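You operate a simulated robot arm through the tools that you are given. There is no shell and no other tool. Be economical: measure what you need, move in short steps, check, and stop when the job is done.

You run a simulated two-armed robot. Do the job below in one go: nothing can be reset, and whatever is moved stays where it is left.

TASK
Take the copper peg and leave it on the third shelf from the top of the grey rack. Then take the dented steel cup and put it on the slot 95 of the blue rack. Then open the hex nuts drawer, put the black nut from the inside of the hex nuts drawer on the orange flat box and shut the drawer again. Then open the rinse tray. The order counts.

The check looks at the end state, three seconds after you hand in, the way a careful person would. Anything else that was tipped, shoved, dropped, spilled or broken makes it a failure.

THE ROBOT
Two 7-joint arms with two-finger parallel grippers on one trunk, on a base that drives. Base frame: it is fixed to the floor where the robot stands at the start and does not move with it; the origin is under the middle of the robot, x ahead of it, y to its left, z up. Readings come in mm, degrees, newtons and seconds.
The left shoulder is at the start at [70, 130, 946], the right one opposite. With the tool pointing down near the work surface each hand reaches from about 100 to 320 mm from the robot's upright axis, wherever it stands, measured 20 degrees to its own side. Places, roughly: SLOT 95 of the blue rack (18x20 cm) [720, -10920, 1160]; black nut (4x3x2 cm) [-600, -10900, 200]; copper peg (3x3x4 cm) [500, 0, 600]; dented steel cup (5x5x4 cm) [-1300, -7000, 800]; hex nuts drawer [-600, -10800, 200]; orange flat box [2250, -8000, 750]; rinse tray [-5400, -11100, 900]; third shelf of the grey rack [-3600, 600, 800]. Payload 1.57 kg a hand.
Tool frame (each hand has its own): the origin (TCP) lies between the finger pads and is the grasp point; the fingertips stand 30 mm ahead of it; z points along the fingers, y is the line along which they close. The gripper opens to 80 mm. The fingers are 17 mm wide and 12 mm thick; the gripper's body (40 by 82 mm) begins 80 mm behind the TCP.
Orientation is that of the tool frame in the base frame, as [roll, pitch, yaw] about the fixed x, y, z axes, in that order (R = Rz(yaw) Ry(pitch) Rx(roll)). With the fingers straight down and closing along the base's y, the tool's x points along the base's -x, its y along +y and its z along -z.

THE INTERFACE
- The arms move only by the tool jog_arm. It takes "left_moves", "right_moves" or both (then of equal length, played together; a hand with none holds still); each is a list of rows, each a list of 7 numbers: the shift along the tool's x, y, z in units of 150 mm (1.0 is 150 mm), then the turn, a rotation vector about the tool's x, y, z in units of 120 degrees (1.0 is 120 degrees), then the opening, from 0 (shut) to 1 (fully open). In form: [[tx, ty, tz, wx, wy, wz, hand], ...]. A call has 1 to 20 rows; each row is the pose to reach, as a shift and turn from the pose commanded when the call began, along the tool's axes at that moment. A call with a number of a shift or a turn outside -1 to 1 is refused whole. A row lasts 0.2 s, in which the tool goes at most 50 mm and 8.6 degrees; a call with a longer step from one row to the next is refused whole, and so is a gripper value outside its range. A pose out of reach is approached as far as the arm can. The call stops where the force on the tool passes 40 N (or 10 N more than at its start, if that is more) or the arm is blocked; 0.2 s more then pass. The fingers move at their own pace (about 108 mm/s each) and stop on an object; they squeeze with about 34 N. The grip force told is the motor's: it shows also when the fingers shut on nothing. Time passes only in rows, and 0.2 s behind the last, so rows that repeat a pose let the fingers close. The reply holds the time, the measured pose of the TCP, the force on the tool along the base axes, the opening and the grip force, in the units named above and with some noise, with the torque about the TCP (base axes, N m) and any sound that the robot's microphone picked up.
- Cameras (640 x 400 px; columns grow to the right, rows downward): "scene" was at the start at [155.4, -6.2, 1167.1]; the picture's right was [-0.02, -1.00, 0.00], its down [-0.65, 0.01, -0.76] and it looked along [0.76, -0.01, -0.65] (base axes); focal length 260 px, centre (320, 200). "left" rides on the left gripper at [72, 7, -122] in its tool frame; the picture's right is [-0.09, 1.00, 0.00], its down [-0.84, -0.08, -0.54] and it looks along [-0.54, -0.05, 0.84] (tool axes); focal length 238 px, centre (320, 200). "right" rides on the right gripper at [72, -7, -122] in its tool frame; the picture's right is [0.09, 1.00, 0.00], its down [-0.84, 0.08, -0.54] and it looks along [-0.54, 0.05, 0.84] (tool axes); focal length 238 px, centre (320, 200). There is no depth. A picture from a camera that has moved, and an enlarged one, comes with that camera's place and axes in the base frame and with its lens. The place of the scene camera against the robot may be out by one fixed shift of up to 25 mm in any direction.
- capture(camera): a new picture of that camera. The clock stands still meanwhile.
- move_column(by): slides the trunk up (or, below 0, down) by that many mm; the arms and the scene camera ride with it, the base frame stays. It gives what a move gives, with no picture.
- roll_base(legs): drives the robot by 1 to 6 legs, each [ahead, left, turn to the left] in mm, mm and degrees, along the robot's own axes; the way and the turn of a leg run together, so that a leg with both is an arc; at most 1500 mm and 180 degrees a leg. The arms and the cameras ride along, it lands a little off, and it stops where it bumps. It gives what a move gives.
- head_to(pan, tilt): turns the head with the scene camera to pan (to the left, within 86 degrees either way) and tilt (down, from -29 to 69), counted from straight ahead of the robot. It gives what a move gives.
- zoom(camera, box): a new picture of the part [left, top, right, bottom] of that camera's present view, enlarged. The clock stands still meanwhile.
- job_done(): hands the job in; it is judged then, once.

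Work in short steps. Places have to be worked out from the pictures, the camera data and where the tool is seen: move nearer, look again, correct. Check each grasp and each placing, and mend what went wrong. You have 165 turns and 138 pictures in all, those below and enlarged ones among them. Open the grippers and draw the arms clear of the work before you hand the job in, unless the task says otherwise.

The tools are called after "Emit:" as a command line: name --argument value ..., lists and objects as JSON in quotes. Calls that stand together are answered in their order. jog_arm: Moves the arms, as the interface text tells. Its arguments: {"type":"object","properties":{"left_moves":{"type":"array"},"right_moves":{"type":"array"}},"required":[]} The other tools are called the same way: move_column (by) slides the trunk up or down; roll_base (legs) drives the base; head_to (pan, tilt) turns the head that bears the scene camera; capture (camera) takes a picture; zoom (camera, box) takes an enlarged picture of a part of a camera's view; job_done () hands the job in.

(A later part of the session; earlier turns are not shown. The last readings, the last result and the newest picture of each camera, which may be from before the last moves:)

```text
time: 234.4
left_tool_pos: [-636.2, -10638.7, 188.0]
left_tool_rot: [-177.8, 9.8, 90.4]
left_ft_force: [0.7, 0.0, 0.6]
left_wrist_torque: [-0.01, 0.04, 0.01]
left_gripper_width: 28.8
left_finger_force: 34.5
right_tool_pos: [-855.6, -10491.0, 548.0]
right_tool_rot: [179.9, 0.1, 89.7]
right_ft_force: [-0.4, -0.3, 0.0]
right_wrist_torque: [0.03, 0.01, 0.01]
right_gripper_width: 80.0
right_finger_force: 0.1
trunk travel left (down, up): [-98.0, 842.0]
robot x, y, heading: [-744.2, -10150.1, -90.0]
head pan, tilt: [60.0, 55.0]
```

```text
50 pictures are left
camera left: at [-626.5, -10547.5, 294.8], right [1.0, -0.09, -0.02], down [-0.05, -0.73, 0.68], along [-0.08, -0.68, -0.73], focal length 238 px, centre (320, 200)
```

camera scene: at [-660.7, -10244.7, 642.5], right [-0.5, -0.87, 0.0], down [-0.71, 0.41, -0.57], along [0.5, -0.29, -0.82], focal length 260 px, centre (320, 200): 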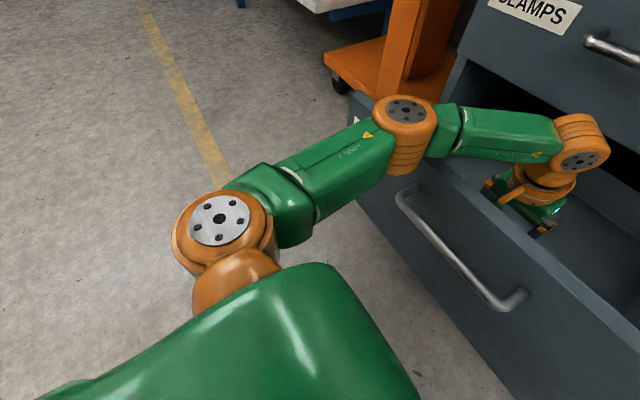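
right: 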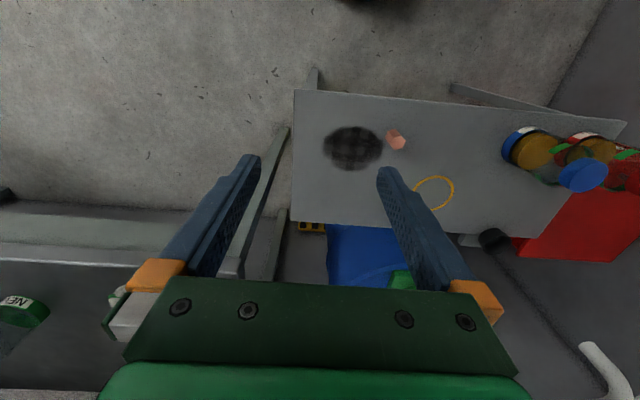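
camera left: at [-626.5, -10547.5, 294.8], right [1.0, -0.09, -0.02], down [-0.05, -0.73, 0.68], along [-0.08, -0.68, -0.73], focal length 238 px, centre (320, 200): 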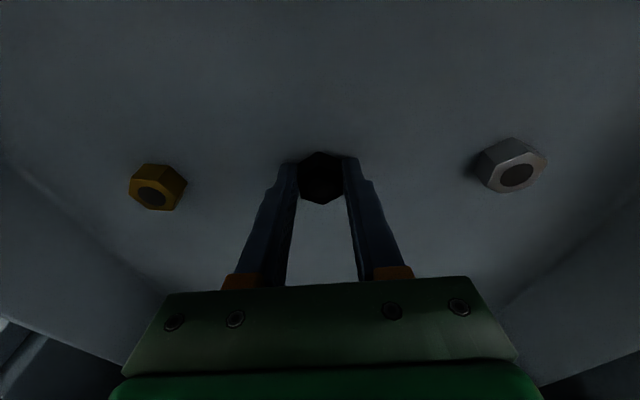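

Nut gripped (28.8 mm, 34 N). Lift it out with the trunk, then back off.

Emit:
move_column --by 320

Emit:
roll_base --legs '[[-450, 0, 0]]'

Emit:
capture --camera "left"

Emit:
head_to --pan 86 --tilt 12

Emit:
capture --camera "scene"

```text
time: 237.5
left_tool_pos: [-636.6, -10639.0, 507.8]
left_tool_rot: [-177.8, 9.9, 90.2]
left_ft_force: [-0.5, -0.2, -0.5]
left_wrist_torque: [0.04, 0.04, 0.01]
left_gripper_width: 28.7
left_finger_force: 33.7
right_tool_pos: [-855.8, -10492.0, 868.1]
right_tool_rot: [180.0, 0.2, 89.7]
right_ft_force: [-0.1, -0.4, -0.4]
right_wrist_torque: [-0.01, 0.03, -0.03]
right_gripper_width: 79.8
right_finger_force: 0.1
trunk travel left (down, up): [-418.0, 522.0]
robot x, y, heading: [-744.4, -10153.1, -90.1]
head pan, tilt: [60.0, 55.0]
```

```text
time: 240.2
left_tool_pos: [-635.4, -10195.0, 508.1]
left_tool_rot: [-177.7, 9.9, 90.3]
left_ft_force: [-0.4, 0.0, -0.7]
left_wrist_torque: [0.01, 0.03, -0.02]
left_gripper_width: 29.0
left_finger_force: 34.2
right_tool_pos: [-854.4, -10048.2, 869.3]
right_tool_rot: [180.0, 0.1, 89.9]
right_ft_force: [0.4, 0.0, -0.2]
right_wrist_torque: [-0.01, 0.01, 0.01]
right_gripper_width: 79.9
right_finger_force: 0.0
trunk travel left (down, up): [-418.0, 522.0]
robot x, y, heading: [-744.8, -9713.6, -90.2]
head pan, tilt: [60.0, 55.0]
```

```text
49 pictures are left
camera left: at [-625.7, -10103.6, 614.9], right [1.0, -0.09, -0.02], down [-0.05, -0.73, 0.68], along [-0.08, -0.68, -0.73], focal length 238 px, centre (320, 200)
```

left: 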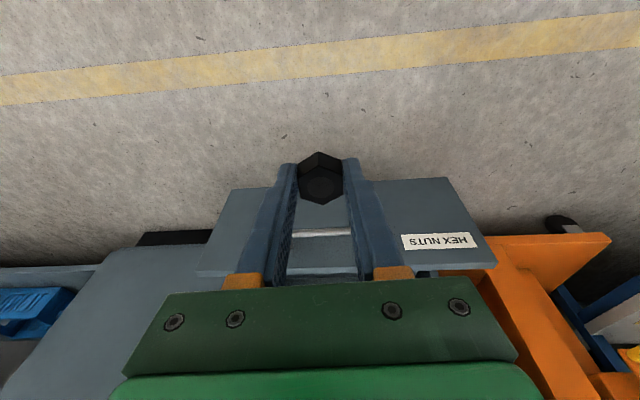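

```text
time: 241.3
left_tool_pos: [-634.9, -10195.6, 506.9]
left_tool_rot: [-177.7, 9.8, 90.4]
left_ft_force: [0.2, 0.2, -0.4]
left_wrist_torque: [0.04, 0.02, -0.04]
left_gripper_width: 29.0
left_finger_force: 34.3
right_tool_pos: [-854.6, -10048.2, 867.8]
right_tool_rot: [180.0, 0.1, 89.9]
right_ft_force: [-0.7, 0.6, 0.4]
right_wrist_torque: [-0.01, 0.0, -0.04]
right_gripper_width: 79.9
right_finger_force: 0.0
trunk travel left (down, up): [-418.0, 522.0]
robot x, y, heading: [-745.5, -9708.5, -89.7]
head pan, tilt: [85.9, 12.0]
```

```text
48 pictures are left
camera scene: at [-629.8, -9771.7, 1047.6], right [-0.07, -1.0, 0.0], down [-0.21, 0.02, -0.98], along [0.98, -0.07, -0.21], focal length 260 px, centre (320, 200)
```

scene: 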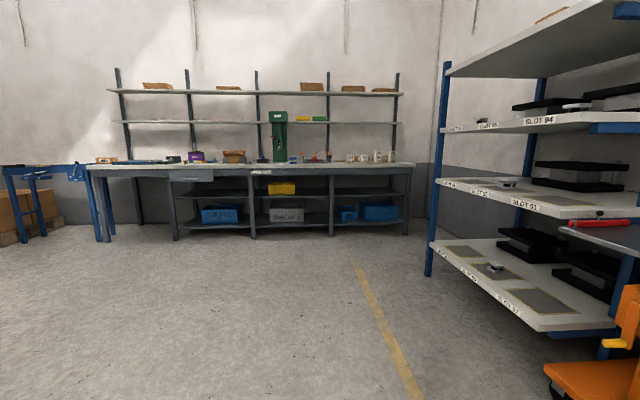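

Nut held. I zoom on the bench to the left for the orange flat box.

Emit:
zoom --camera "scene" --box '[70, 120, 310, 220]'

```text
2.67 times, centred on (190, 170) of scene
camera zoom: at [-629.8, -9771.7, 1047.6], right [-0.07, -1.0, 0.0], down [-0.21, 0.02, -0.98], along [0.98, -0.07, -0.21], focal length 694 px, centre (667, 280)
```

zoom: 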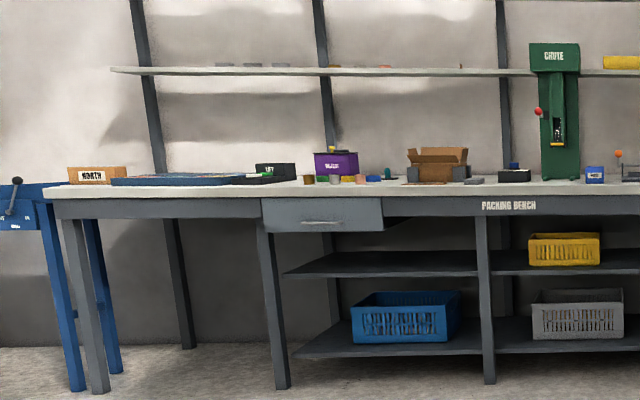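

The packing bench holds an orange box at its far end. I raise the trunk and drive towards it.

Emit:
move_column --by 400

Emit:
roll_base --legs '[[0, 0, 90], [950, 0, 0], [950, 0, 0], [0, 1400, 0]]'

Emit:
head_to --pan 15 --tilt 30

Emit:
capture --camera "scene"

```text
time: 245.2
left_tool_pos: [-635.6, -10194.6, 908.5]
left_tool_rot: [-177.7, 9.8, 90.4]
left_ft_force: [-0.3, 0.3, -0.3]
left_wrist_torque: [0.0, 0.01, 0.0]
left_gripper_width: 29.3
left_finger_force: 34.2
right_tool_pos: [-855.5, -10047.5, 1268.3]
right_tool_rot: [-179.9, 0.0, 90.0]
right_ft_force: [0.4, 0.5, 0.8]
right_wrist_torque: [-0.05, -0.01, -0.01]
right_gripper_width: 80.0
right_finger_force: 0.0
trunk travel left (down, up): [-818.0, 122.0]
robot x, y, heading: [-744.8, -9712.3, -90.0]
head pan, tilt: [85.9, 12.0]
```

```text
time: 264.9
left_tool_pos: [1599.4, -8198.5, 907.6]
left_tool_rot: [-177.8, 9.8, -179.6]
left_ft_force: [-1.5, -0.4, -0.2]
left_wrist_torque: [-0.01, 0.05, 0.03]
left_gripper_width: 29.0
left_finger_force: 34.0
right_tool_pos: [1452.7, -8418.6, 1267.0]
right_tool_rot: [180.0, 0.1, 179.9]
right_ft_force: [-0.5, 0.4, -0.2]
right_wrist_torque: [0.01, -0.01, -0.05]
right_gripper_width: 79.8
right_finger_force: 0.0
trunk travel left (down, up): [-818.0, 122.0]
robot x, y, heading: [1112.0, -8309.6, -0.0]
head pan, tilt: [85.9, 12.0]
```

```text
time: 266.3
left_tool_pos: [1599.2, -8198.0, 908.2]
left_tool_rot: [-177.8, 9.8, -179.7]
left_ft_force: [1.0, 0.1, -0.8]
left_wrist_torque: [0.0, 0.02, -0.02]
left_gripper_width: 28.9
left_finger_force: 34.2
right_tool_pos: [1451.5, -8417.9, 1268.1]
right_tool_rot: [179.9, 0.1, 179.9]
right_ft_force: [-0.3, 0.0, 0.1]
right_wrist_torque: [-0.04, 0.02, -0.01]
right_gripper_width: 80.0
right_finger_force: 0.1
trunk travel left (down, up): [-818.0, 122.0]
robot x, y, heading: [1112.9, -8304.8, -0.1]
head pan, tilt: [15.0, 30.0]
```

```text
46 pictures are left
camera scene: at [1273.2, -8286.6, 1418.6], right [0.26, -0.97, 0.0], down [-0.48, -0.13, -0.87], along [0.84, 0.22, -0.5], focal length 260 px, centre (320, 200)
```

scene: 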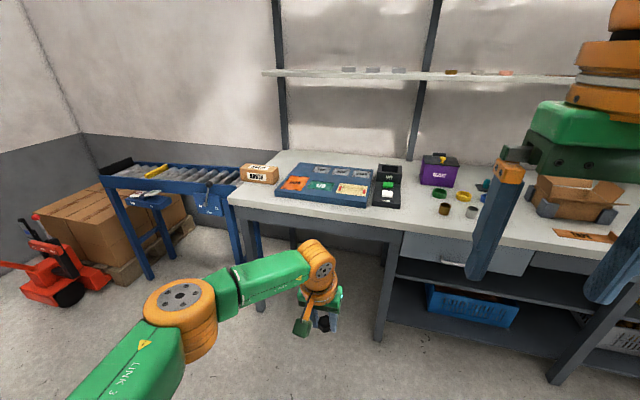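

Emit:
zoom --camera "scene" --box '[230, 140, 410, 240]'

Emit:
zoom --camera "scene" --box '[400, 130, 640, 260]'

```text
3.56 times, centred on (320, 190) of scene
camera zoom: at [1273.2, -8286.6, 1418.6], right [0.26, -0.97, 0.0], down [-0.48, -0.13, -0.87], along [0.84, 0.22, -0.5], focal length 925 px, centre (320, 236)
```

zoom: 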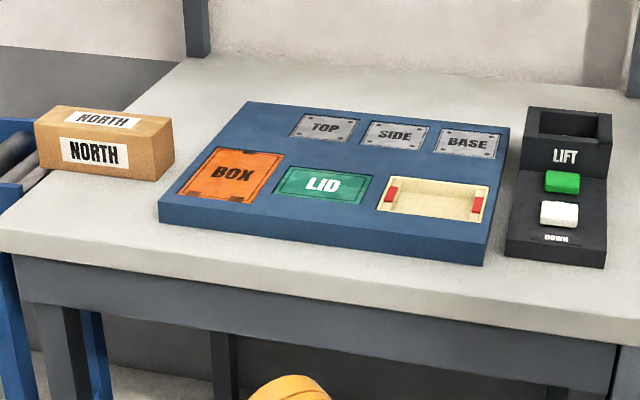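

```text
2.67 times, centred on (520, 195) of scene
camera zoom: at [1273.2, -8286.6, 1418.6], right [0.26, -0.97, 0.0], down [-0.48, -0.13, -0.87], along [0.84, 0.22, -0.5], focal length 694 px, centre (-213, 213)
```

zoom: 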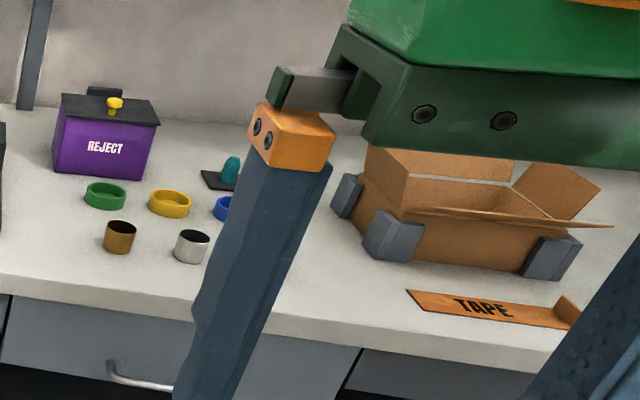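

The orange flat "BOX" (a flattened orange carton) lies in the blue tray near (2260,-7900). I raise the trunk 120 mm and go closer for a hand-camera view.

Emit:
move_column --by 120

Emit:
roll_base --legs '[[420, 290, 0]]'

Emit:
capture --camera "left"

Emit:
capture --camera "scene"

```text
time: 267.8
left_tool_pos: [1600.7, -8196.6, 1028.1]
left_tool_rot: [-177.8, 9.8, -179.7]
left_ft_force: [0.8, 0.6, -0.8]
left_wrist_torque: [0.01, 0.01, 0.03]
left_gripper_width: 29.0
left_finger_force: 34.1
right_tool_pos: [1453.5, -8416.5, 1389.0]
right_tool_rot: [180.0, 0.1, 179.9]
right_ft_force: [-0.3, -0.7, 0.4]
right_wrist_torque: [0.01, 0.02, 0.04]
right_gripper_width: 79.9
right_finger_force: 0.0
trunk travel left (down, up): [-938.0, 2.0]
robot x, y, heading: [1117.9, -8305.4, -0.1]
head pan, tilt: [15.0, 30.0]
```

```text
time: 270.8
left_tool_pos: [2019.1, -7916.0, 1029.3]
left_tool_rot: [-177.8, 10.0, -180.0]
left_ft_force: [0.2, 0.2, 0.3]
left_wrist_torque: [0.04, 0.0, 0.0]
left_gripper_width: 29.0
left_finger_force: 34.2
right_tool_pos: [1870.4, -8135.3, 1388.9]
right_tool_rot: [179.9, 0.1, 179.5]
right_ft_force: [-0.7, -0.2, -0.6]
right_wrist_torque: [0.04, -0.02, 0.0]
right_gripper_width: 80.2
right_finger_force: 0.0
trunk travel left (down, up): [-938.0, 2.0]
robot x, y, heading: [1535.5, -8019.9, -0.4]
head pan, tilt: [15.0, 30.0]
```

```text
43 pictures are left
camera left: at [1926.9, -7905.3, 1135.6], right [0.1, 1.0, -0.02], down [0.73, -0.06, 0.68], along [0.68, -0.08, -0.73], focal length 238 px, centre (320, 200)
```

left: 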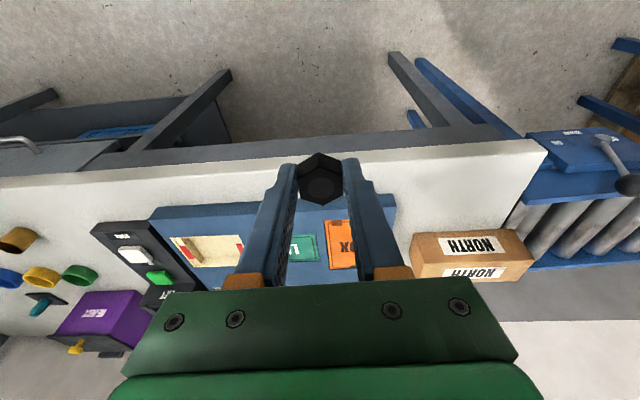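

```text
42 pictures are left
camera scene: at [1691.4, -8003.7, 1538.8], right [0.25, -0.97, 0.0], down [-0.48, -0.13, -0.87], along [0.84, 0.22, -0.5], focal length 260 px, centre (320, 200)
```

scene: 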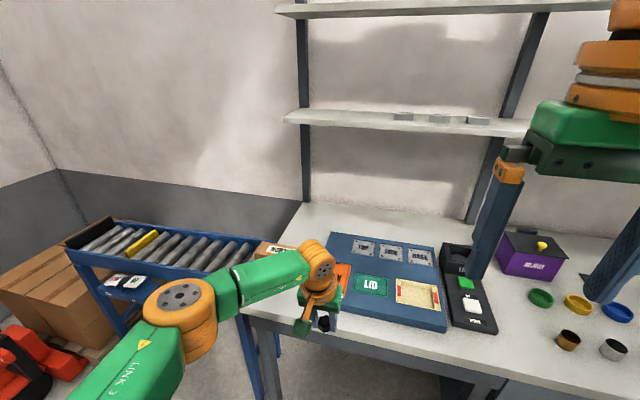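

BOX triangulates to ≈(2385,-7885), z≈800. I extend the arm 100 mm forward first (safe height), then drive up 250 mm.

Emit:
jog_arm --left_moves '[[-0.22, 0, 0.04, 0, 0, 0, 0], [-0.44, 0, 0.08, 0, 0, 0, 0], [-0.657, 0, 0.116, 0, 0, 0, 0], [-0.657, 0, 0.116, 0, 0, 0, 0]]'

Emit:
roll_base --legs '[[240, 30, 0]]'

Emit:
capture --camera "left"

Emit:
capture --camera "scene"

```text
time: 271.8
left_tool_pos: [2056.6, -7909.4, 1036.2]
left_tool_rot: [-177.8, 9.8, 180.0]
left_ft_force: [-0.1, -0.5, 0.5]
left_wrist_torque: [-0.03, 0.01, 0.01]
left_gripper_width: 28.9
left_finger_force: 34.1
left hand out of reach, approached as far as the arm can: row 2, 3, 4
right_tool_pos: [1873.5, -8134.1, 1388.5]
right_tool_rot: [180.0, 0.1, 179.7]
right_ft_force: [0.2, 0.4, -0.7]
right_wrist_torque: [0.02, -0.02, 0.01]
right_gripper_width: 80.0
right_finger_force: 0.0
trunk travel left (down, up): [-938.0, 2.0]
robot x, y, heading: [1532.9, -8020.8, -0.2]
head pan, tilt: [15.0, 30.0]
```

```text
time: 273.6
left_tool_pos: [2294.2, -7881.2, 1037.9]
left_tool_rot: [-177.9, 10.2, 179.9]
left_ft_force: [-0.2, -0.4, -0.7]
left_wrist_torque: [0.01, 0.02, -0.01]
left_gripper_width: 29.1
left_finger_force: 33.8
right_tool_pos: [2108.1, -8106.2, 1389.5]
right_tool_rot: [179.9, 0.3, 179.6]
right_ft_force: [0.1, 0.3, 0.3]
right_wrist_torque: [-0.04, -0.03, 0.0]
right_gripper_width: 79.9
right_finger_force: 0.1
trunk travel left (down, up): [-938.0, 2.0]
robot x, y, heading: [1780.9, -7994.7, -0.4]
head pan, tilt: [15.0, 30.0]
```

```text
41 pictures are left
camera left: at [2201.8, -7870.8, 1144.8], right [0.1, 1.0, -0.02], down [0.73, -0.06, 0.68], along [0.68, -0.08, -0.73], focal length 238 px, centre (320, 200)
```

left: 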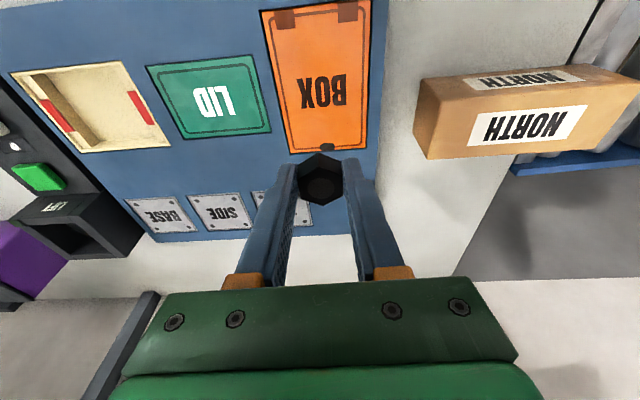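

```text
40 pictures are left
camera scene: at [1930.4, -7974.5, 1539.1], right [0.25, -0.97, 0.0], down [-0.48, -0.13, -0.87], along [0.84, 0.22, -0.5], focal length 260 px, centre (320, 200)
```

scene: 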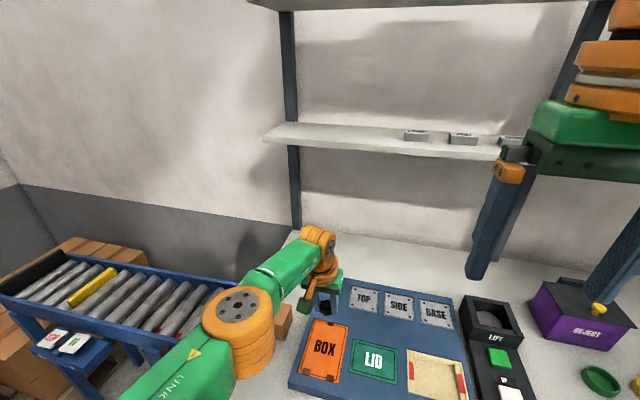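

Box surface is at z≈868, spanning x 2220–2364, y centre -7882: the nut is above it. I lower the trunk 120 mm.

Emit:
move_column --by -120

Emit:
capture --camera "left"

```text
time: 275.1
left_tool_pos: [2296.8, -7879.6, 915.5]
left_tool_rot: [-177.8, 9.8, -180.0]
left_ft_force: [-0.2, 0.1, -0.9]
left_wrist_torque: [0.0, 0.03, -0.02]
left_gripper_width: 28.9
left_finger_force: 33.8
right_tool_pos: [2114.1, -8105.8, 1267.8]
right_tool_rot: [180.0, 0.2, 179.5]
right_ft_force: [0.5, 0.2, 0.5]
right_wrist_torque: [0.0, 0.0, -0.01]
right_gripper_width: 79.9
right_finger_force: 0.0
trunk travel left (down, up): [-818.0, 122.0]
robot x, y, heading: [1774.3, -7993.5, -0.3]
head pan, tilt: [15.0, 30.0]
```

```text
39 pictures are left
camera left: at [2205.8, -7870.4, 1023.0], right [0.1, 0.99, -0.02], down [0.73, -0.06, 0.68], along [0.67, -0.08, -0.73], focal length 238 px, centre (320, 200)
```

left: 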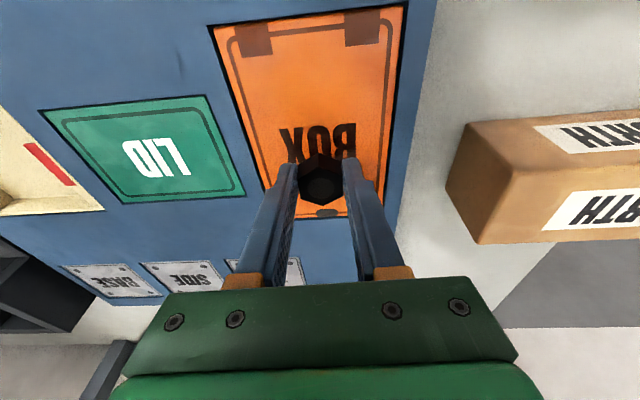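

The nut would land in the far half; I shift the base back 20 mm and lower another 14 mm.

Emit:
roll_base --legs '[[-22, 0, 0]]'

Emit:
move_column --by -14

Emit:
capture --camera "left"

```text
time: 275.9
left_tool_pos: [2280.7, -7881.5, 914.1]
left_tool_rot: [-177.8, 9.6, -180.0]
left_ft_force: [0.6, 0.7, -1.5]
left_wrist_torque: [-0.03, 0.05, -0.01]
left_gripper_width: 29.1
left_finger_force: 33.6
right_tool_pos: [2098.0, -8105.4, 1266.5]
right_tool_rot: [-180.0, -0.1, 179.6]
right_ft_force: [1.1, -1.1, 0.0]
right_wrist_torque: [0.0, 0.04, 0.02]
right_gripper_width: 79.6
right_finger_force: 0.1
trunk travel left (down, up): [-818.0, 122.0]
robot x, y, heading: [1757.2, -7989.1, -0.3]
head pan, tilt: [15.0, 30.0]
```

```text
time: 276.5
left_tool_pos: [2275.4, -7880.8, 901.6]
left_tool_rot: [-177.7, 9.9, -180.0]
left_ft_force: [-1.6, 0.3, 3.0]
left_wrist_torque: [0.06, 0.08, 0.01]
left_gripper_width: 28.9
left_finger_force: 34.2
right_tool_pos: [2091.5, -8105.6, 1254.9]
right_tool_rot: [179.9, 0.2, 179.6]
right_ft_force: [0.0, 0.3, 0.0]
right_wrist_torque: [0.04, 0.0, -0.05]
right_gripper_width: 80.0
right_finger_force: 0.1
trunk travel left (down, up): [-804.0, 136.0]
robot x, y, heading: [1754.1, -7993.5, -0.4]
head pan, tilt: [15.0, 30.0]
```

```text
38 pictures are left
camera left: at [2182.5, -7870.2, 1009.7], right [0.1, 1.0, -0.02], down [0.73, -0.06, 0.68], along [0.68, -0.08, -0.73], focal length 238 px, centre (320, 200)
```

left: 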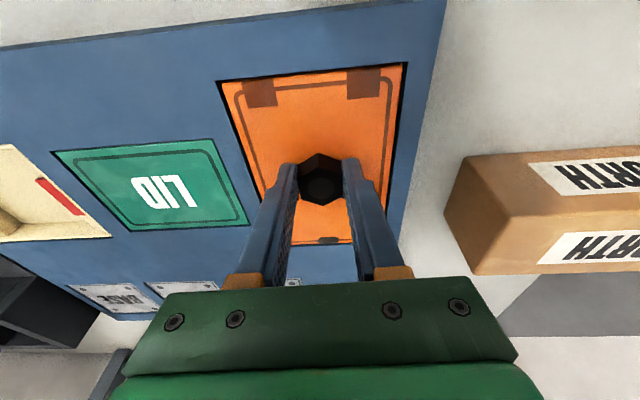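

Slight contact (3 N) and nut centred on BOX. I release it.

Emit:
move_column --by -1.5

Emit:
jog_arm --left_moves '[[0, 0, 0, 0, 0, 0, 0.45], [0, 0, 0, 0, 0, 0, 0.6], [0, 0, 0, 0, 0, 0, 0.6], [0, 0, 0, 0, 0, 0, 0.6]]'

Emit:
move_column --by 130

Emit:
capture --camera "left"

```text
time: 277.1
left_tool_pos: [2274.6, -7881.7, 903.0]
left_tool_rot: [-177.9, 10.1, -180.0]
left_ft_force: [3.7, 0.7, 14.6]
left_wrist_torque: [0.3, -0.13, -0.06]
left_gripper_width: 29.1
left_finger_force: 34.2
right_tool_pos: [2089.5, -8105.5, 1253.7]
right_tool_rot: [180.0, 0.3, 179.6]
right_ft_force: [0.4, 0.2, 0.4]
right_wrist_torque: [0.03, 0.03, 0.01]
right_gripper_width: 80.0
right_finger_force: 0.0
trunk travel left (down, up): [-803.0, 137.0]
robot x, y, heading: [1755.0, -7987.4, -0.2]
head pan, tilt: [15.0, 30.0]
```

```text
time: 278.1
left_tool_pos: [2274.1, -7885.5, 903.1]
left_tool_rot: [-178.0, 10.0, 179.9]
left_ft_force: [3.3, -8.0, 15.7]
left_wrist_torque: [0.12, -0.09, -0.07]
left_gripper_width: 40.8
left_finger_force: 0.1
right_tool_pos: [2089.5, -8109.3, 1253.5]
right_tool_rot: [179.6, 0.3, 179.6]
right_ft_force: [0.5, -0.7, 0.3]
right_wrist_torque: [0.02, -0.01, 0.0]
right_gripper_width: 80.0
right_finger_force: 0.0
trunk travel left (down, up): [-803.0, 137.0]
robot x, y, heading: [1756.4, -7995.2, -0.6]
head pan, tilt: [15.0, 30.0]
```

```text
time: 279.6
left_tool_pos: [2276.4, -7880.1, 1030.4]
left_tool_rot: [-177.8, 9.8, -179.9]
left_ft_force: [0.0, 0.0, -0.1]
left_wrist_torque: [0.02, 0.0, -0.01]
left_gripper_width: 48.0
left_finger_force: 0.1
right_tool_pos: [2093.0, -8104.5, 1382.7]
right_tool_rot: [179.9, 0.1, 179.6]
right_ft_force: [0.5, -0.5, -0.5]
right_wrist_torque: [0.02, -0.02, -0.01]
right_gripper_width: 80.0
right_finger_force: 0.0
trunk travel left (down, up): [-933.0, 7.0]
robot x, y, heading: [1753.6, -7990.1, -0.3]
head pan, tilt: [15.0, 30.0]
```

```text
37 pictures are left
camera left: at [2183.7, -7870.2, 1137.6], right [0.1, 1.0, -0.02], down [0.73, -0.06, 0.68], along [0.68, -0.08, -0.73], focal length 238 px, centre (320, 200)
```

left: 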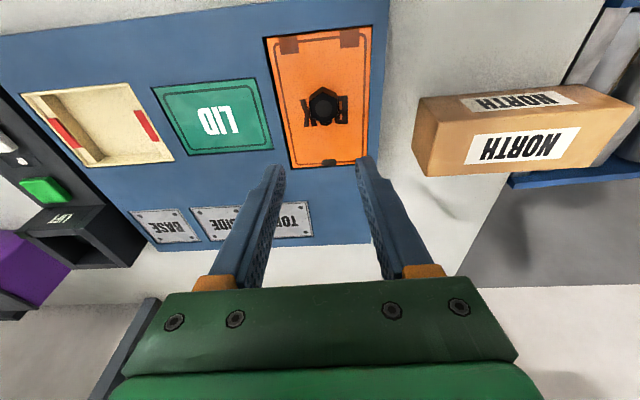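

The black nut lies on the orange BOX. Now back to shut the drawer: back out and return in front of the drawer at y≈-9400.

Emit:
roll_base --legs '[[-600, 0, 0], [0, -1400, 0], [0, 0, -90], [0, -945, 0], [0, -945, 0]]'

Emit:
jog_arm --left_moves '[[0.13, 0, -0.02, 0, -0.05, 0, 0.2], [0.26, 0, -0.04, 0, -0.1, 0, 0], [0.4, 0, -0.06, 0, -0.15, 0, 0], [0.53, 0, -0.09, 0, -0.2, 0, 0], [0.53, 0, -0.09, 0, -0.2, 0, 0]]'

Emit:
move_column --by -400

Emit:
head_to --pan 5 --tilt 40

Emit:
capture --camera "scene"

```text
time: 302.5
left_tool_pos: [-592.3, -9992.7, 1030.8]
left_tool_rot: [-177.8, 9.9, 93.5]
left_ft_force: [-0.1, 0.3, -0.4]
left_wrist_torque: [-0.01, 0.02, -0.02]
left_gripper_width: 47.9
left_finger_force: 0.1
right_tool_pos: [-826.3, -9821.8, 1381.8]
right_tool_rot: [-180.0, 0.0, 93.0]
right_ft_force: [0.3, 0.0, -0.7]
right_wrist_torque: [0.0, 0.03, 0.03]
right_gripper_width: 80.0
right_finger_force: 0.0
trunk travel left (down, up): [-933.0, 7.0]
robot x, y, heading: [-733.5, -9478.9, -86.7]
head pan, tilt: [15.0, 30.0]
```

```text
time: 303.7
left_tool_pos: [-596.3, -9911.0, 1030.7]
left_tool_rot: [-177.2, 33.9, 94.7]
left_ft_force: [0.1, 0.0, 0.6]
left_wrist_torque: [-0.01, -0.01, -0.03]
left_gripper_width: 0.0
left_finger_force: 21.2
left hand out of reach, approached as far as the arm can: row 1
right_tool_pos: [-826.1, -9822.3, 1382.7]
right_tool_rot: [180.0, 0.2, 93.0]
right_ft_force: [-0.4, -0.4, 0.0]
right_wrist_torque: [-0.03, 0.02, 0.03]
right_gripper_width: 80.3
right_finger_force: 0.1
trunk travel left (down, up): [-933.0, 7.0]
robot x, y, heading: [-733.0, -9481.8, -86.7]
head pan, tilt: [15.0, 30.0]
```

```text
time: 307.5
left_tool_pos: [-597.5, -9912.8, 630.4]
left_tool_rot: [-177.4, 33.8, 94.4]
left_ft_force: [-0.6, -0.2, 0.2]
left_wrist_torque: [0.0, -0.02, 0.02]
left_gripper_width: 0.0
left_finger_force: 20.9
right_tool_pos: [-828.2, -9822.5, 982.9]
right_tool_rot: [180.0, 0.1, 93.0]
right_ft_force: [0.0, 0.0, 0.9]
right_wrist_torque: [0.04, -0.02, 0.03]
right_gripper_width: 79.9
right_finger_force: 0.1
trunk travel left (down, up): [-533.0, 407.0]
robot x, y, heading: [-734.3, -9478.0, -87.1]
head pan, tilt: [15.0, 30.0]
```

```text
time: 308.2
left_tool_pos: [-598.6, -9910.4, 630.2]
left_tool_rot: [-177.5, 33.8, 94.5]
left_ft_force: [-0.2, 0.4, -0.4]
left_wrist_torque: [0.01, -0.01, 0.03]
left_gripper_width: 0.1
left_finger_force: 21.4
right_tool_pos: [-828.2, -9821.9, 983.1]
right_tool_rot: [-180.0, 0.1, 93.0]
right_ft_force: [-0.4, 0.2, 0.2]
right_wrist_torque: [-0.02, 0.03, 0.01]
right_gripper_width: 80.2
right_finger_force: 0.0
trunk travel left (down, up): [-533.0, 407.0]
robot x, y, heading: [-735.3, -9476.9, -86.9]
head pan, tilt: [5.0, 40.0]
```

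```text
36 pictures are left
camera scene: at [-699.1, -9618.1, 1117.8], right [-0.99, -0.14, 0.0], down [-0.09, 0.64, -0.77], along [0.11, -0.76, -0.64], focal length 260 px, centre (320, 200)
```

scene: 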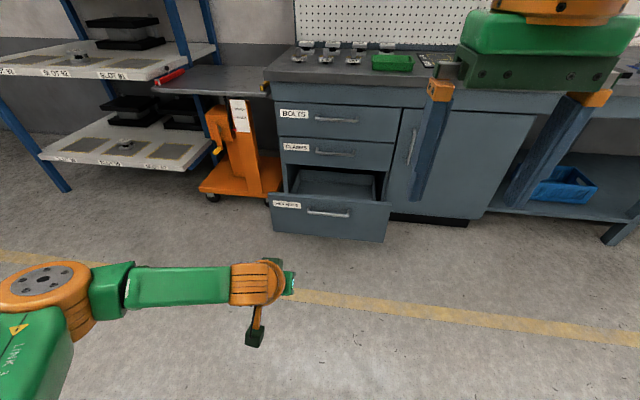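

Drawer still open. Lower to push height (tip z≈358, just above the handle bar), fix heading, drive near.

Emit:
move_column --by -248

Emit:
roll_base --legs '[[0, 0, -3.1], [480, 0, 0]]'

Emit:
capture --camera "left"

```text
time: 310.8
left_tool_pos: [-597.5, -9910.7, 382.8]
left_tool_rot: [-177.3, 33.7, 94.4]
left_ft_force: [-0.3, 0.8, 0.3]
left_wrist_torque: [0.02, 0.0, 0.0]
left_gripper_width: 0.0
left_finger_force: 21.6
right_tool_pos: [-826.9, -9822.1, 734.5]
right_tool_rot: [-180.0, 0.1, 92.9]
right_ft_force: [-0.3, 0.9, -0.2]
right_wrist_torque: [-0.01, -0.01, 0.03]
right_gripper_width: 80.0
right_finger_force: 0.0
trunk travel left (down, up): [-285.0, 655.0]
robot x, y, heading: [-737.9, -9480.9, -86.9]
head pan, tilt: [5.0, 40.0]
```

```text
time: 314.1
left_tool_pos: [-619.1, -10400.5, 382.1]
left_tool_rot: [-177.3, 33.8, 91.5]
left_ft_force: [-0.3, 0.1, 0.6]
left_wrist_torque: [0.01, -0.02, 0.0]
left_gripper_width: 0.2
left_finger_force: 21.1
right_tool_pos: [-844.8, -10299.3, 735.0]
right_tool_rot: [-180.0, 0.0, 90.1]
right_ft_force: [-0.6, 0.5, 0.8]
right_wrist_torque: [0.02, 0.01, 0.02]
right_gripper_width: 79.8
right_finger_force: 0.1
trunk travel left (down, up): [-285.0, 655.0]
robot x, y, heading: [-732.7, -9960.3, -90.0]
head pan, tilt: [5.0, 40.0]
```

```text
35 pictures are left
camera left: at [-611.3, -10273.7, 442.7], right [1.0, -0.07, 0.01], down [-0.04, -0.39, 0.92], along [-0.06, -0.92, -0.4], focal length 238 px, centre (320, 200)
```

left: 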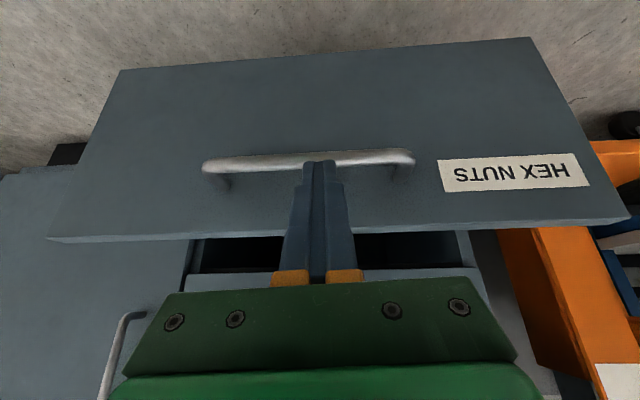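

Good alignment just above the bar. I drive forward 300 mm pushing the drawer.

Emit:
roll_base --legs '[[300, 0, 0]]'

Emit:
capture --camera "left"

```text
time: 316.1
left_tool_pos: [-619.0, -10703.9, 381.7]
left_tool_rot: [-177.5, 33.9, 91.6]
left_ft_force: [-0.8, 0.4, 0.4]
left_wrist_torque: [0.02, 0.03, -0.02]
left_gripper_width: 0.1
left_finger_force: 20.7
right_tool_pos: [-845.4, -10603.0, 734.8]
right_tool_rot: [180.0, 0.1, 90.0]
right_ft_force: [0.4, 0.2, 0.3]
right_wrist_torque: [0.01, 0.0, -0.03]
right_gripper_width: 79.9
right_finger_force: 0.0
trunk travel left (down, up): [-285.0, 655.0]
robot x, y, heading: [-732.4, -10266.6, -89.8]
head pan, tilt: [5.0, 40.0]
```

```text
34 pictures are left
camera left: at [-610.8, -10576.5, 442.6], right [1.0, -0.08, 0.01], down [-0.04, -0.39, 0.92], along [-0.06, -0.92, -0.4], focal length 238 px, centre (320, 200)
```

left: 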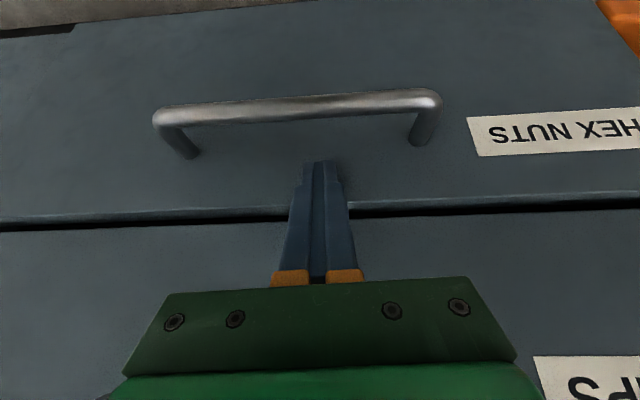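

About 10 mm remain. I finish pushing with the arm in small steps until resistance.

Emit:
jog_arm --left_moves '[[-0.022, 0, 0.015, 0, 0, 0, 0], [-0.044, 0, 0.03, 0, 0, 0, 0], [-0.061, 0, 0.041, 0, 0, 0, 0], [-0.072, 0, 0.049, 0, 0, 0, 0], [-0.083, 0, 0.056, 0, 0, 0, 0], [-0.094, 0, 0.064, 0, 0, 0, 0], [-0.1, 0, 0.068, 0, 0, 0, 0]]'

Emit:
capture --camera "left"

```text
time: 317.4
left_tool_pos: [-618.2, -10714.7, 380.1]
left_tool_rot: [-177.5, 33.2, 91.2]
left_ft_force: [-0.4, 8.5, -2.9]
left_wrist_torque: [-0.9, -0.11, -0.08]
left_gripper_width: 0.0
left_finger_force: 21.4
right_tool_pos: [-844.1, -10601.9, 733.7]
right_tool_rot: [179.9, 0.1, 90.1]
right_ft_force: [-0.5, -0.3, 0.5]
right_wrist_torque: [0.02, 0.02, -0.01]
right_gripper_width: 79.8
right_finger_force: 0.0
trunk travel left (down, up): [-285.0, 655.0]
robot x, y, heading: [-734.3, -10263.5, -89.9]
head pan, tilt: [5.0, 40.0]
stopped in row 6 (left hand): the force on the tool passed its limit at 44 N (the readings are from after the stop); the commanded pose is now the measured one
```

```text
33 pictures are left
camera left: at [-610.7, -10588.3, 441.4], right [1.0, -0.08, 0.01], down [-0.05, -0.4, 0.92], along [-0.07, -0.91, -0.4], focal length 238 px, centre (320, 200)
```

left: 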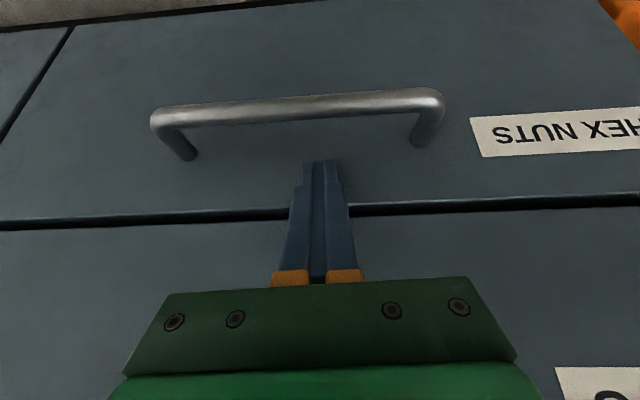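

Drawer shut (44 N stop at the same place as when first closed). I back off and verify, then travel toward the rinse tray at (-5400,-11100).

Emit:
roll_base --legs '[[-700, 0, 0]]'

Emit:
move_column --by 400

Emit:
capture --camera "scene"

Emit:
head_to --pan -75 --tilt 15

Emit:
capture --camera "scene"

```text
time: 321.2
left_tool_pos: [-620.8, -10028.9, 380.9]
left_tool_rot: [-177.6, 33.4, 90.9]
left_ft_force: [0.0, 0.0, -0.1]
left_wrist_torque: [0.02, -0.02, 0.01]
left_gripper_width: 0.2
left_finger_force: 21.5
right_tool_pos: [-846.6, -9913.0, 734.7]
right_tool_rot: [180.0, 0.1, 89.6]
right_ft_force: [-0.8, 0.1, 0.0]
right_wrist_torque: [0.02, 0.01, 0.01]
right_gripper_width: 79.9
right_finger_force: 0.0
trunk travel left (down, up): [-285.0, 655.0]
robot x, y, heading: [-729.6, -9575.9, -90.2]
head pan, tilt: [5.0, 40.0]
```

```text
time: 325.1
left_tool_pos: [-621.1, -10027.8, 780.9]
left_tool_rot: [-177.5, 33.4, 91.0]
left_ft_force: [-0.9, -0.1, 0.7]
left_wrist_torque: [0.03, 0.01, 0.01]
left_gripper_width: 0.0
left_finger_force: 21.8
right_tool_pos: [-846.7, -9914.1, 1135.2]
right_tool_rot: [-180.0, 0.2, 89.7]
right_ft_force: [0.5, -0.1, 0.5]
right_wrist_torque: [-0.03, -0.02, -0.03]
right_gripper_width: 79.7
right_finger_force: 0.0
trunk travel left (down, up): [-685.0, 255.0]
robot x, y, heading: [-734.3, -9570.4, -90.1]
head pan, tilt: [5.0, 40.0]
```

```text
32 pictures are left
camera scene: at [-705.8, -9715.8, 1269.7], right [-1.0, -0.08, 0.0], down [-0.05, 0.64, -0.77], along [0.07, -0.76, -0.64], focal length 260 px, centre (320, 200)
```

scene: 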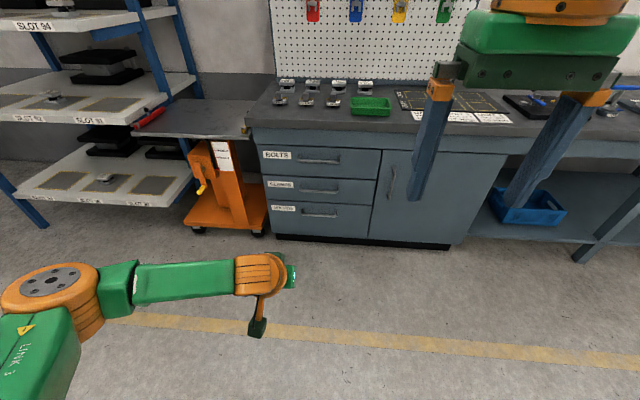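

```text
time: 326.6
left_tool_pos: [-621.7, -10028.7, 780.8]
left_tool_rot: [-177.6, 33.5, 91.1]
left_ft_force: [-0.1, -0.3, 0.0]
left_wrist_torque: [-0.02, 0.01, 0.01]
left_gripper_width: 0.0
left_finger_force: 20.9
right_tool_pos: [-845.6, -9913.5, 1136.0]
right_tool_rot: [179.9, 0.1, 89.6]
right_ft_force: [0.2, -0.6, 0.1]
right_wrist_torque: [0.02, 0.01, 0.02]
right_gripper_width: 80.0
right_finger_force: 0.1
trunk travel left (down, up): [-685.0, 255.0]
robot x, y, heading: [-732.2, -9578.3, -90.5]
head pan, tilt: [-75.0, 15.0]
```

```text
31 pictures are left
camera scene: at [-803.2, -9655.1, 1309.3], right [-0.26, 0.97, 0.0], down [0.25, 0.07, -0.97], along [-0.93, -0.25, -0.26], focal length 260 px, centre (320, 200)
```

scene: 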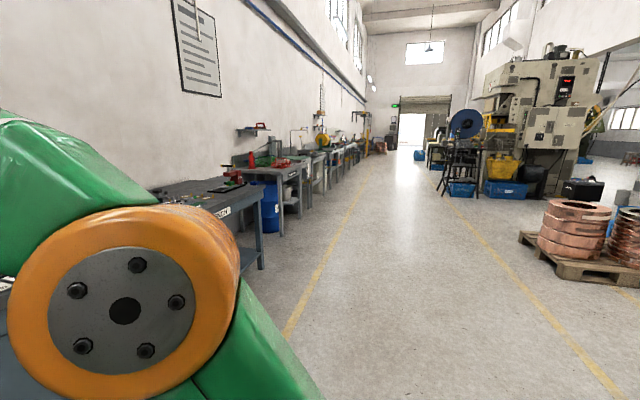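

Drawer is shut; the aisle is clear. I drive 4.5 m along -x.

Emit:
roll_base --legs '[[0, -1500, 0.5], [0, -1500, 0], [0, -1450, 0]]'

Emit:
head_to --pan 0 --tilt 22

Emit:
capture --camera "scene"

```text
time: 347.8
left_tool_pos: [-5040.6, -10137.3, 779.3]
left_tool_rot: [-177.5, 33.3, 93.6]
left_ft_force: [-0.2, 0.2, -0.3]
left_wrist_torque: [0.0, 0.01, -0.02]
left_gripper_width: 0.1
left_finger_force: 21.5
right_tool_pos: [-5270.2, -10033.3, 1136.0]
right_tool_rot: [-180.0, 0.1, 92.4]
right_ft_force: [-0.2, 0.0, 1.1]
right_wrist_torque: [0.0, 0.01, 0.0]
right_gripper_width: 79.9
right_finger_force: 0.0
trunk travel left (down, up): [-685.0, 255.0]
robot x, y, heading: [-5172.5, -9690.3, -87.4]
head pan, tilt: [-75.0, 15.0]
```

```text
time: 349.3
left_tool_pos: [-5041.0, -10136.5, 779.8]
left_tool_rot: [-177.4, 33.4, 93.8]
left_ft_force: [-0.3, 0.5, 0.0]
left_wrist_torque: [0.03, 0.02, 0.0]
left_gripper_width: 0.0
left_finger_force: 21.3
right_tool_pos: [-5270.7, -10033.4, 1135.2]
right_tool_rot: [-180.0, 0.1, 92.5]
right_ft_force: [-0.3, 0.5, -0.2]
right_wrist_torque: [0.0, -0.01, 0.02]
right_gripper_width: 80.2
right_finger_force: 0.0
trunk travel left (down, up): [-685.0, 255.0]
robot x, y, heading: [-5175.6, -9690.8, -87.2]
head pan, tilt: [0.0, 22.0]
```

```text
30 pictures are left
camera scene: at [-5147.4, -9838.0, 1297.9], right [-1.0, -0.04, 0.0], down [-0.02, 0.37, -0.93], along [0.04, -0.93, -0.37], focal length 260 px, centre (320, 200)
```

scene: 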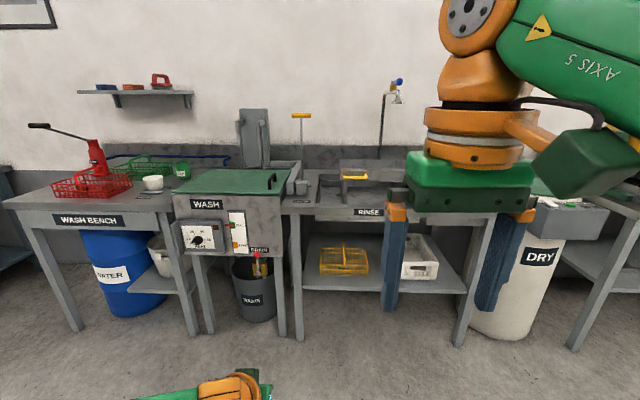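

Emit:
zoom --camera "scene" --box '[170, 90, 430, 290]'

```text
2.00 times, centred on (300, 190) of scene
camera zoom: at [-5147.4, -9838.0, 1297.9], right [-1.0, -0.04, 0.0], down [-0.02, 0.37, -0.93], along [0.04, -0.93, -0.37], focal length 520 px, centre (360, 220)
```

zoom: 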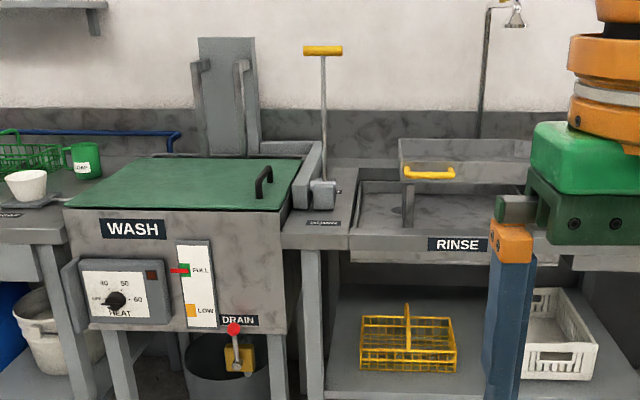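

The RINSE sink has a raised grey piece with a yellow handle. I get closer and higher for a better look.

Emit:
roll_base --legs '[[0, 0, -2.8], [250, 0, 0]]'

Emit:
move_column --by 250

Emit:
head_to --pan -12 --tilt 42

Emit:
capture --camera "scene"

Emit:
capture --camera "right"

```text
time: 351.5
left_tool_pos: [-5067.2, -10388.1, 781.7]
left_tool_rot: [-177.5, 33.5, 90.6]
left_ft_force: [-0.3, -0.2, -0.1]
left_wrist_torque: [0.0, -0.01, 0.02]
left_gripper_width: 0.0
left_finger_force: 21.4
right_tool_pos: [-5290.7, -10270.7, 1134.9]
right_tool_rot: [179.9, 0.1, 89.4]
right_ft_force: [0.7, 0.5, -0.1]
right_wrist_torque: [-0.02, -0.03, -0.01]
right_gripper_width: 79.8
right_finger_force: 0.2
trunk travel left (down, up): [-685.0, 255.0]
robot x, y, heading: [-5175.7, -9935.2, -90.4]
head pan, tilt: [0.0, 22.0]
```

```text
time: 354.1
left_tool_pos: [-5066.5, -10389.9, 1030.1]
left_tool_rot: [-177.4, 33.3, 90.6]
left_ft_force: [-0.3, 0.4, 0.3]
left_wrist_torque: [0.01, -0.01, 0.0]
left_gripper_width: 0.1
left_finger_force: 21.3
right_tool_pos: [-5290.3, -10273.0, 1385.1]
right_tool_rot: [-180.0, 0.1, 89.4]
right_ft_force: [0.2, 0.3, -0.7]
right_wrist_torque: [-0.02, 0.02, -0.01]
right_gripper_width: 79.8
right_finger_force: 0.0
trunk travel left (down, up): [-935.0, 5.0]
robot x, y, heading: [-5178.6, -9935.9, -90.7]
head pan, tilt: [0.0, 22.0]
```

```text
time: 354.9
left_tool_pos: [-5066.7, -10389.2, 1030.2]
left_tool_rot: [-177.4, 33.5, 90.6]
left_ft_force: [0.6, -0.4, -0.7]
left_wrist_torque: [-0.04, -0.02, 0.02]
left_gripper_width: 0.3
left_finger_force: 20.5
right_tool_pos: [-5291.1, -10272.4, 1385.8]
right_tool_rot: [-180.0, 0.1, 89.3]
right_ft_force: [0.2, 0.1, 0.2]
right_wrist_torque: [-0.01, -0.01, 0.01]
right_gripper_width: 80.0
right_finger_force: 0.0
trunk travel left (down, up): [-935.0, 5.0]
robot x, y, heading: [-5176.7, -9936.3, -90.3]
head pan, tilt: [-12.0, 42.0]
```

```text
28 pictures are left
camera scene: at [-5173.7, -10072.7, 1516.8], right [-0.98, 0.22, 0.0], down [0.14, 0.65, -0.74], along [-0.16, -0.73, -0.67], focal length 260 px, centre (320, 200)
```

scene: 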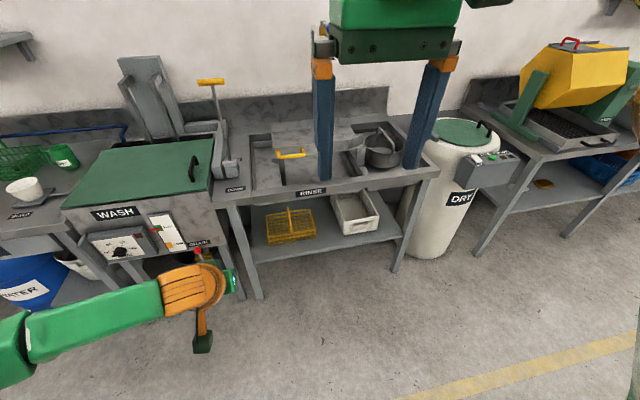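

```text
27 pictures are left
camera right: at [-5296.1, -10201.9, 1507.3], right [1.0, 0.08, 0.0], down [0.07, -0.84, 0.54], along [0.04, -0.54, -0.84], focal length 238 px, centre (320, 200)
```

right: 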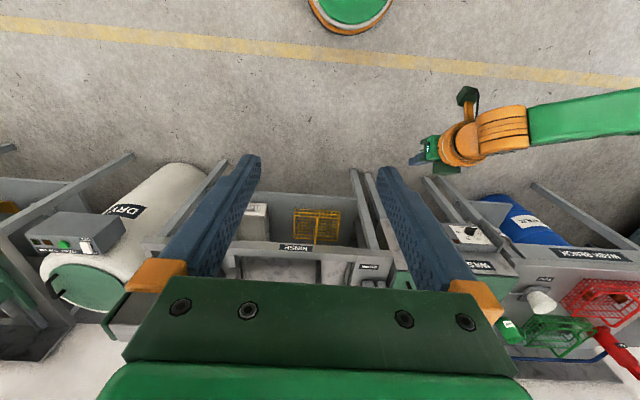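

Emit:
zoom --camera "scene" --box '[220, 100, 420, 210]'

```text
3.20 times, centred on (320, 155) of scene
camera zoom: at [-5173.7, -10072.7, 1516.8], right [-0.98, 0.22, 0.0], down [0.14, 0.65, -0.74], along [-0.16, -0.73, -0.67], focal length 833 px, centre (320, 344)
```

zoom: 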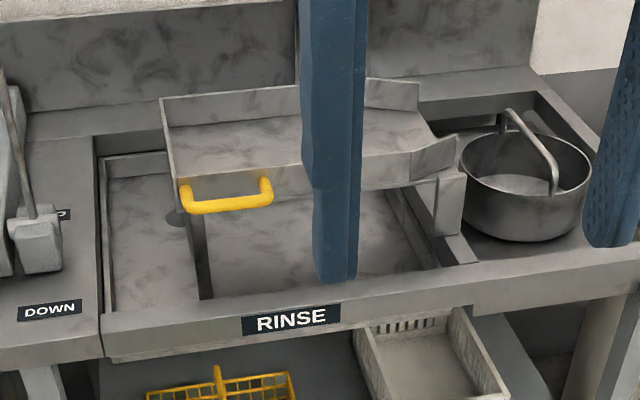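

The tray is a shallow pan on posts over the sink with a yellow handle at ≈(-5251,-10959,969) and a spout. I move so the left hand camera gets a clear view.

Emit:
roll_base --legs '[[200, -184, 0]]'

Emit:
capture --camera "left"

Emit:
head_to --pan 12 --tilt 40

Emit:
capture --camera "scene"

```text
time: 356.8
left_tool_pos: [-5247.6, -10584.8, 1030.9]
left_tool_rot: [-177.3, 33.5, 90.8]
left_ft_force: [0.5, -0.4, -0.3]
left_wrist_torque: [-0.01, 0.02, -0.01]
left_gripper_width: 0.0
left_finger_force: 20.9
right_tool_pos: [-5469.0, -10467.3, 1385.4]
right_tool_rot: [-179.9, 0.3, 89.4]
right_ft_force: [-0.3, 0.4, 1.0]
right_wrist_torque: [-0.05, 0.01, -0.02]
right_gripper_width: 79.9
right_finger_force: 0.0
trunk travel left (down, up): [-935.0, 5.0]
robot x, y, heading: [-5362.1, -10135.0, -90.2]
head pan, tilt: [-12.0, 42.0]
```

```text
25 pictures are left
camera left: at [-5237.5, -10457.5, 1091.9], right [1.0, -0.09, 0.01], down [-0.05, -0.4, 0.92], along [-0.08, -0.91, -0.4], focal length 238 px, centre (320, 200)
```

left: 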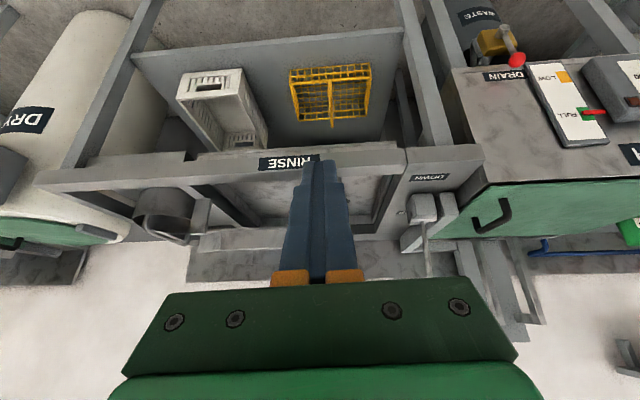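

```text
time: 357.7
left_tool_pos: [-5249.2, -10586.9, 1029.6]
left_tool_rot: [-177.5, 33.4, 90.7]
left_ft_force: [0.1, -0.5, -0.1]
left_wrist_torque: [-0.02, 0.01, -0.02]
left_gripper_width: 0.0
left_finger_force: 20.9
right_tool_pos: [-5473.6, -10470.6, 1385.1]
right_tool_rot: [179.9, 0.1, 89.5]
right_ft_force: [0.6, -0.9, 0.1]
right_wrist_torque: [0.01, 0.0, 0.01]
right_gripper_width: 79.9
right_finger_force: 0.0
trunk travel left (down, up): [-935.0, 5.0]
robot x, y, heading: [-5360.2, -10132.2, -90.4]
head pan, tilt: [12.0, 40.0]
```

```text
24 pictures are left
camera scene: at [-5322.0, -10272.2, 1519.7], right [-0.98, -0.2, 0.0], down [-0.13, 0.63, -0.77], along [0.15, -0.75, -0.64], focal length 260 px, centre (320, 200)
```

scene: 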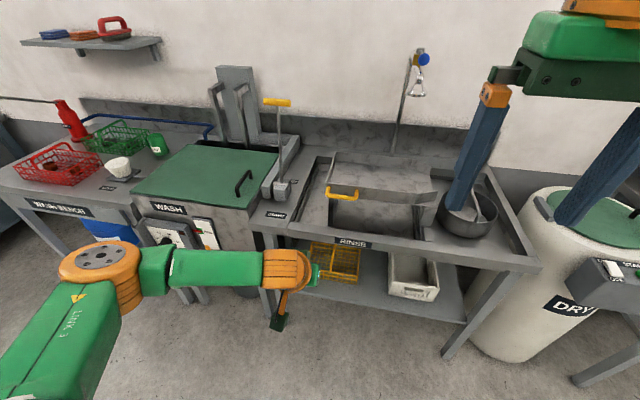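

Emit:
zoom --camera "scene" --box '[260, 140, 500, 260]'

```text
2.67 times, centred on (380, 200) of scene
camera zoom: at [-5322.0, -10272.2, 1519.7], right [-0.98, -0.2, 0.0], down [-0.13, 0.63, -0.77], along [0.15, -0.75, -0.64], focal length 694 px, centre (160, 200)
```

zoom: 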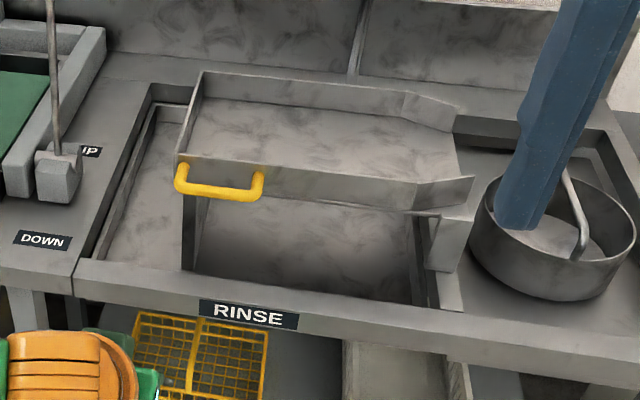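

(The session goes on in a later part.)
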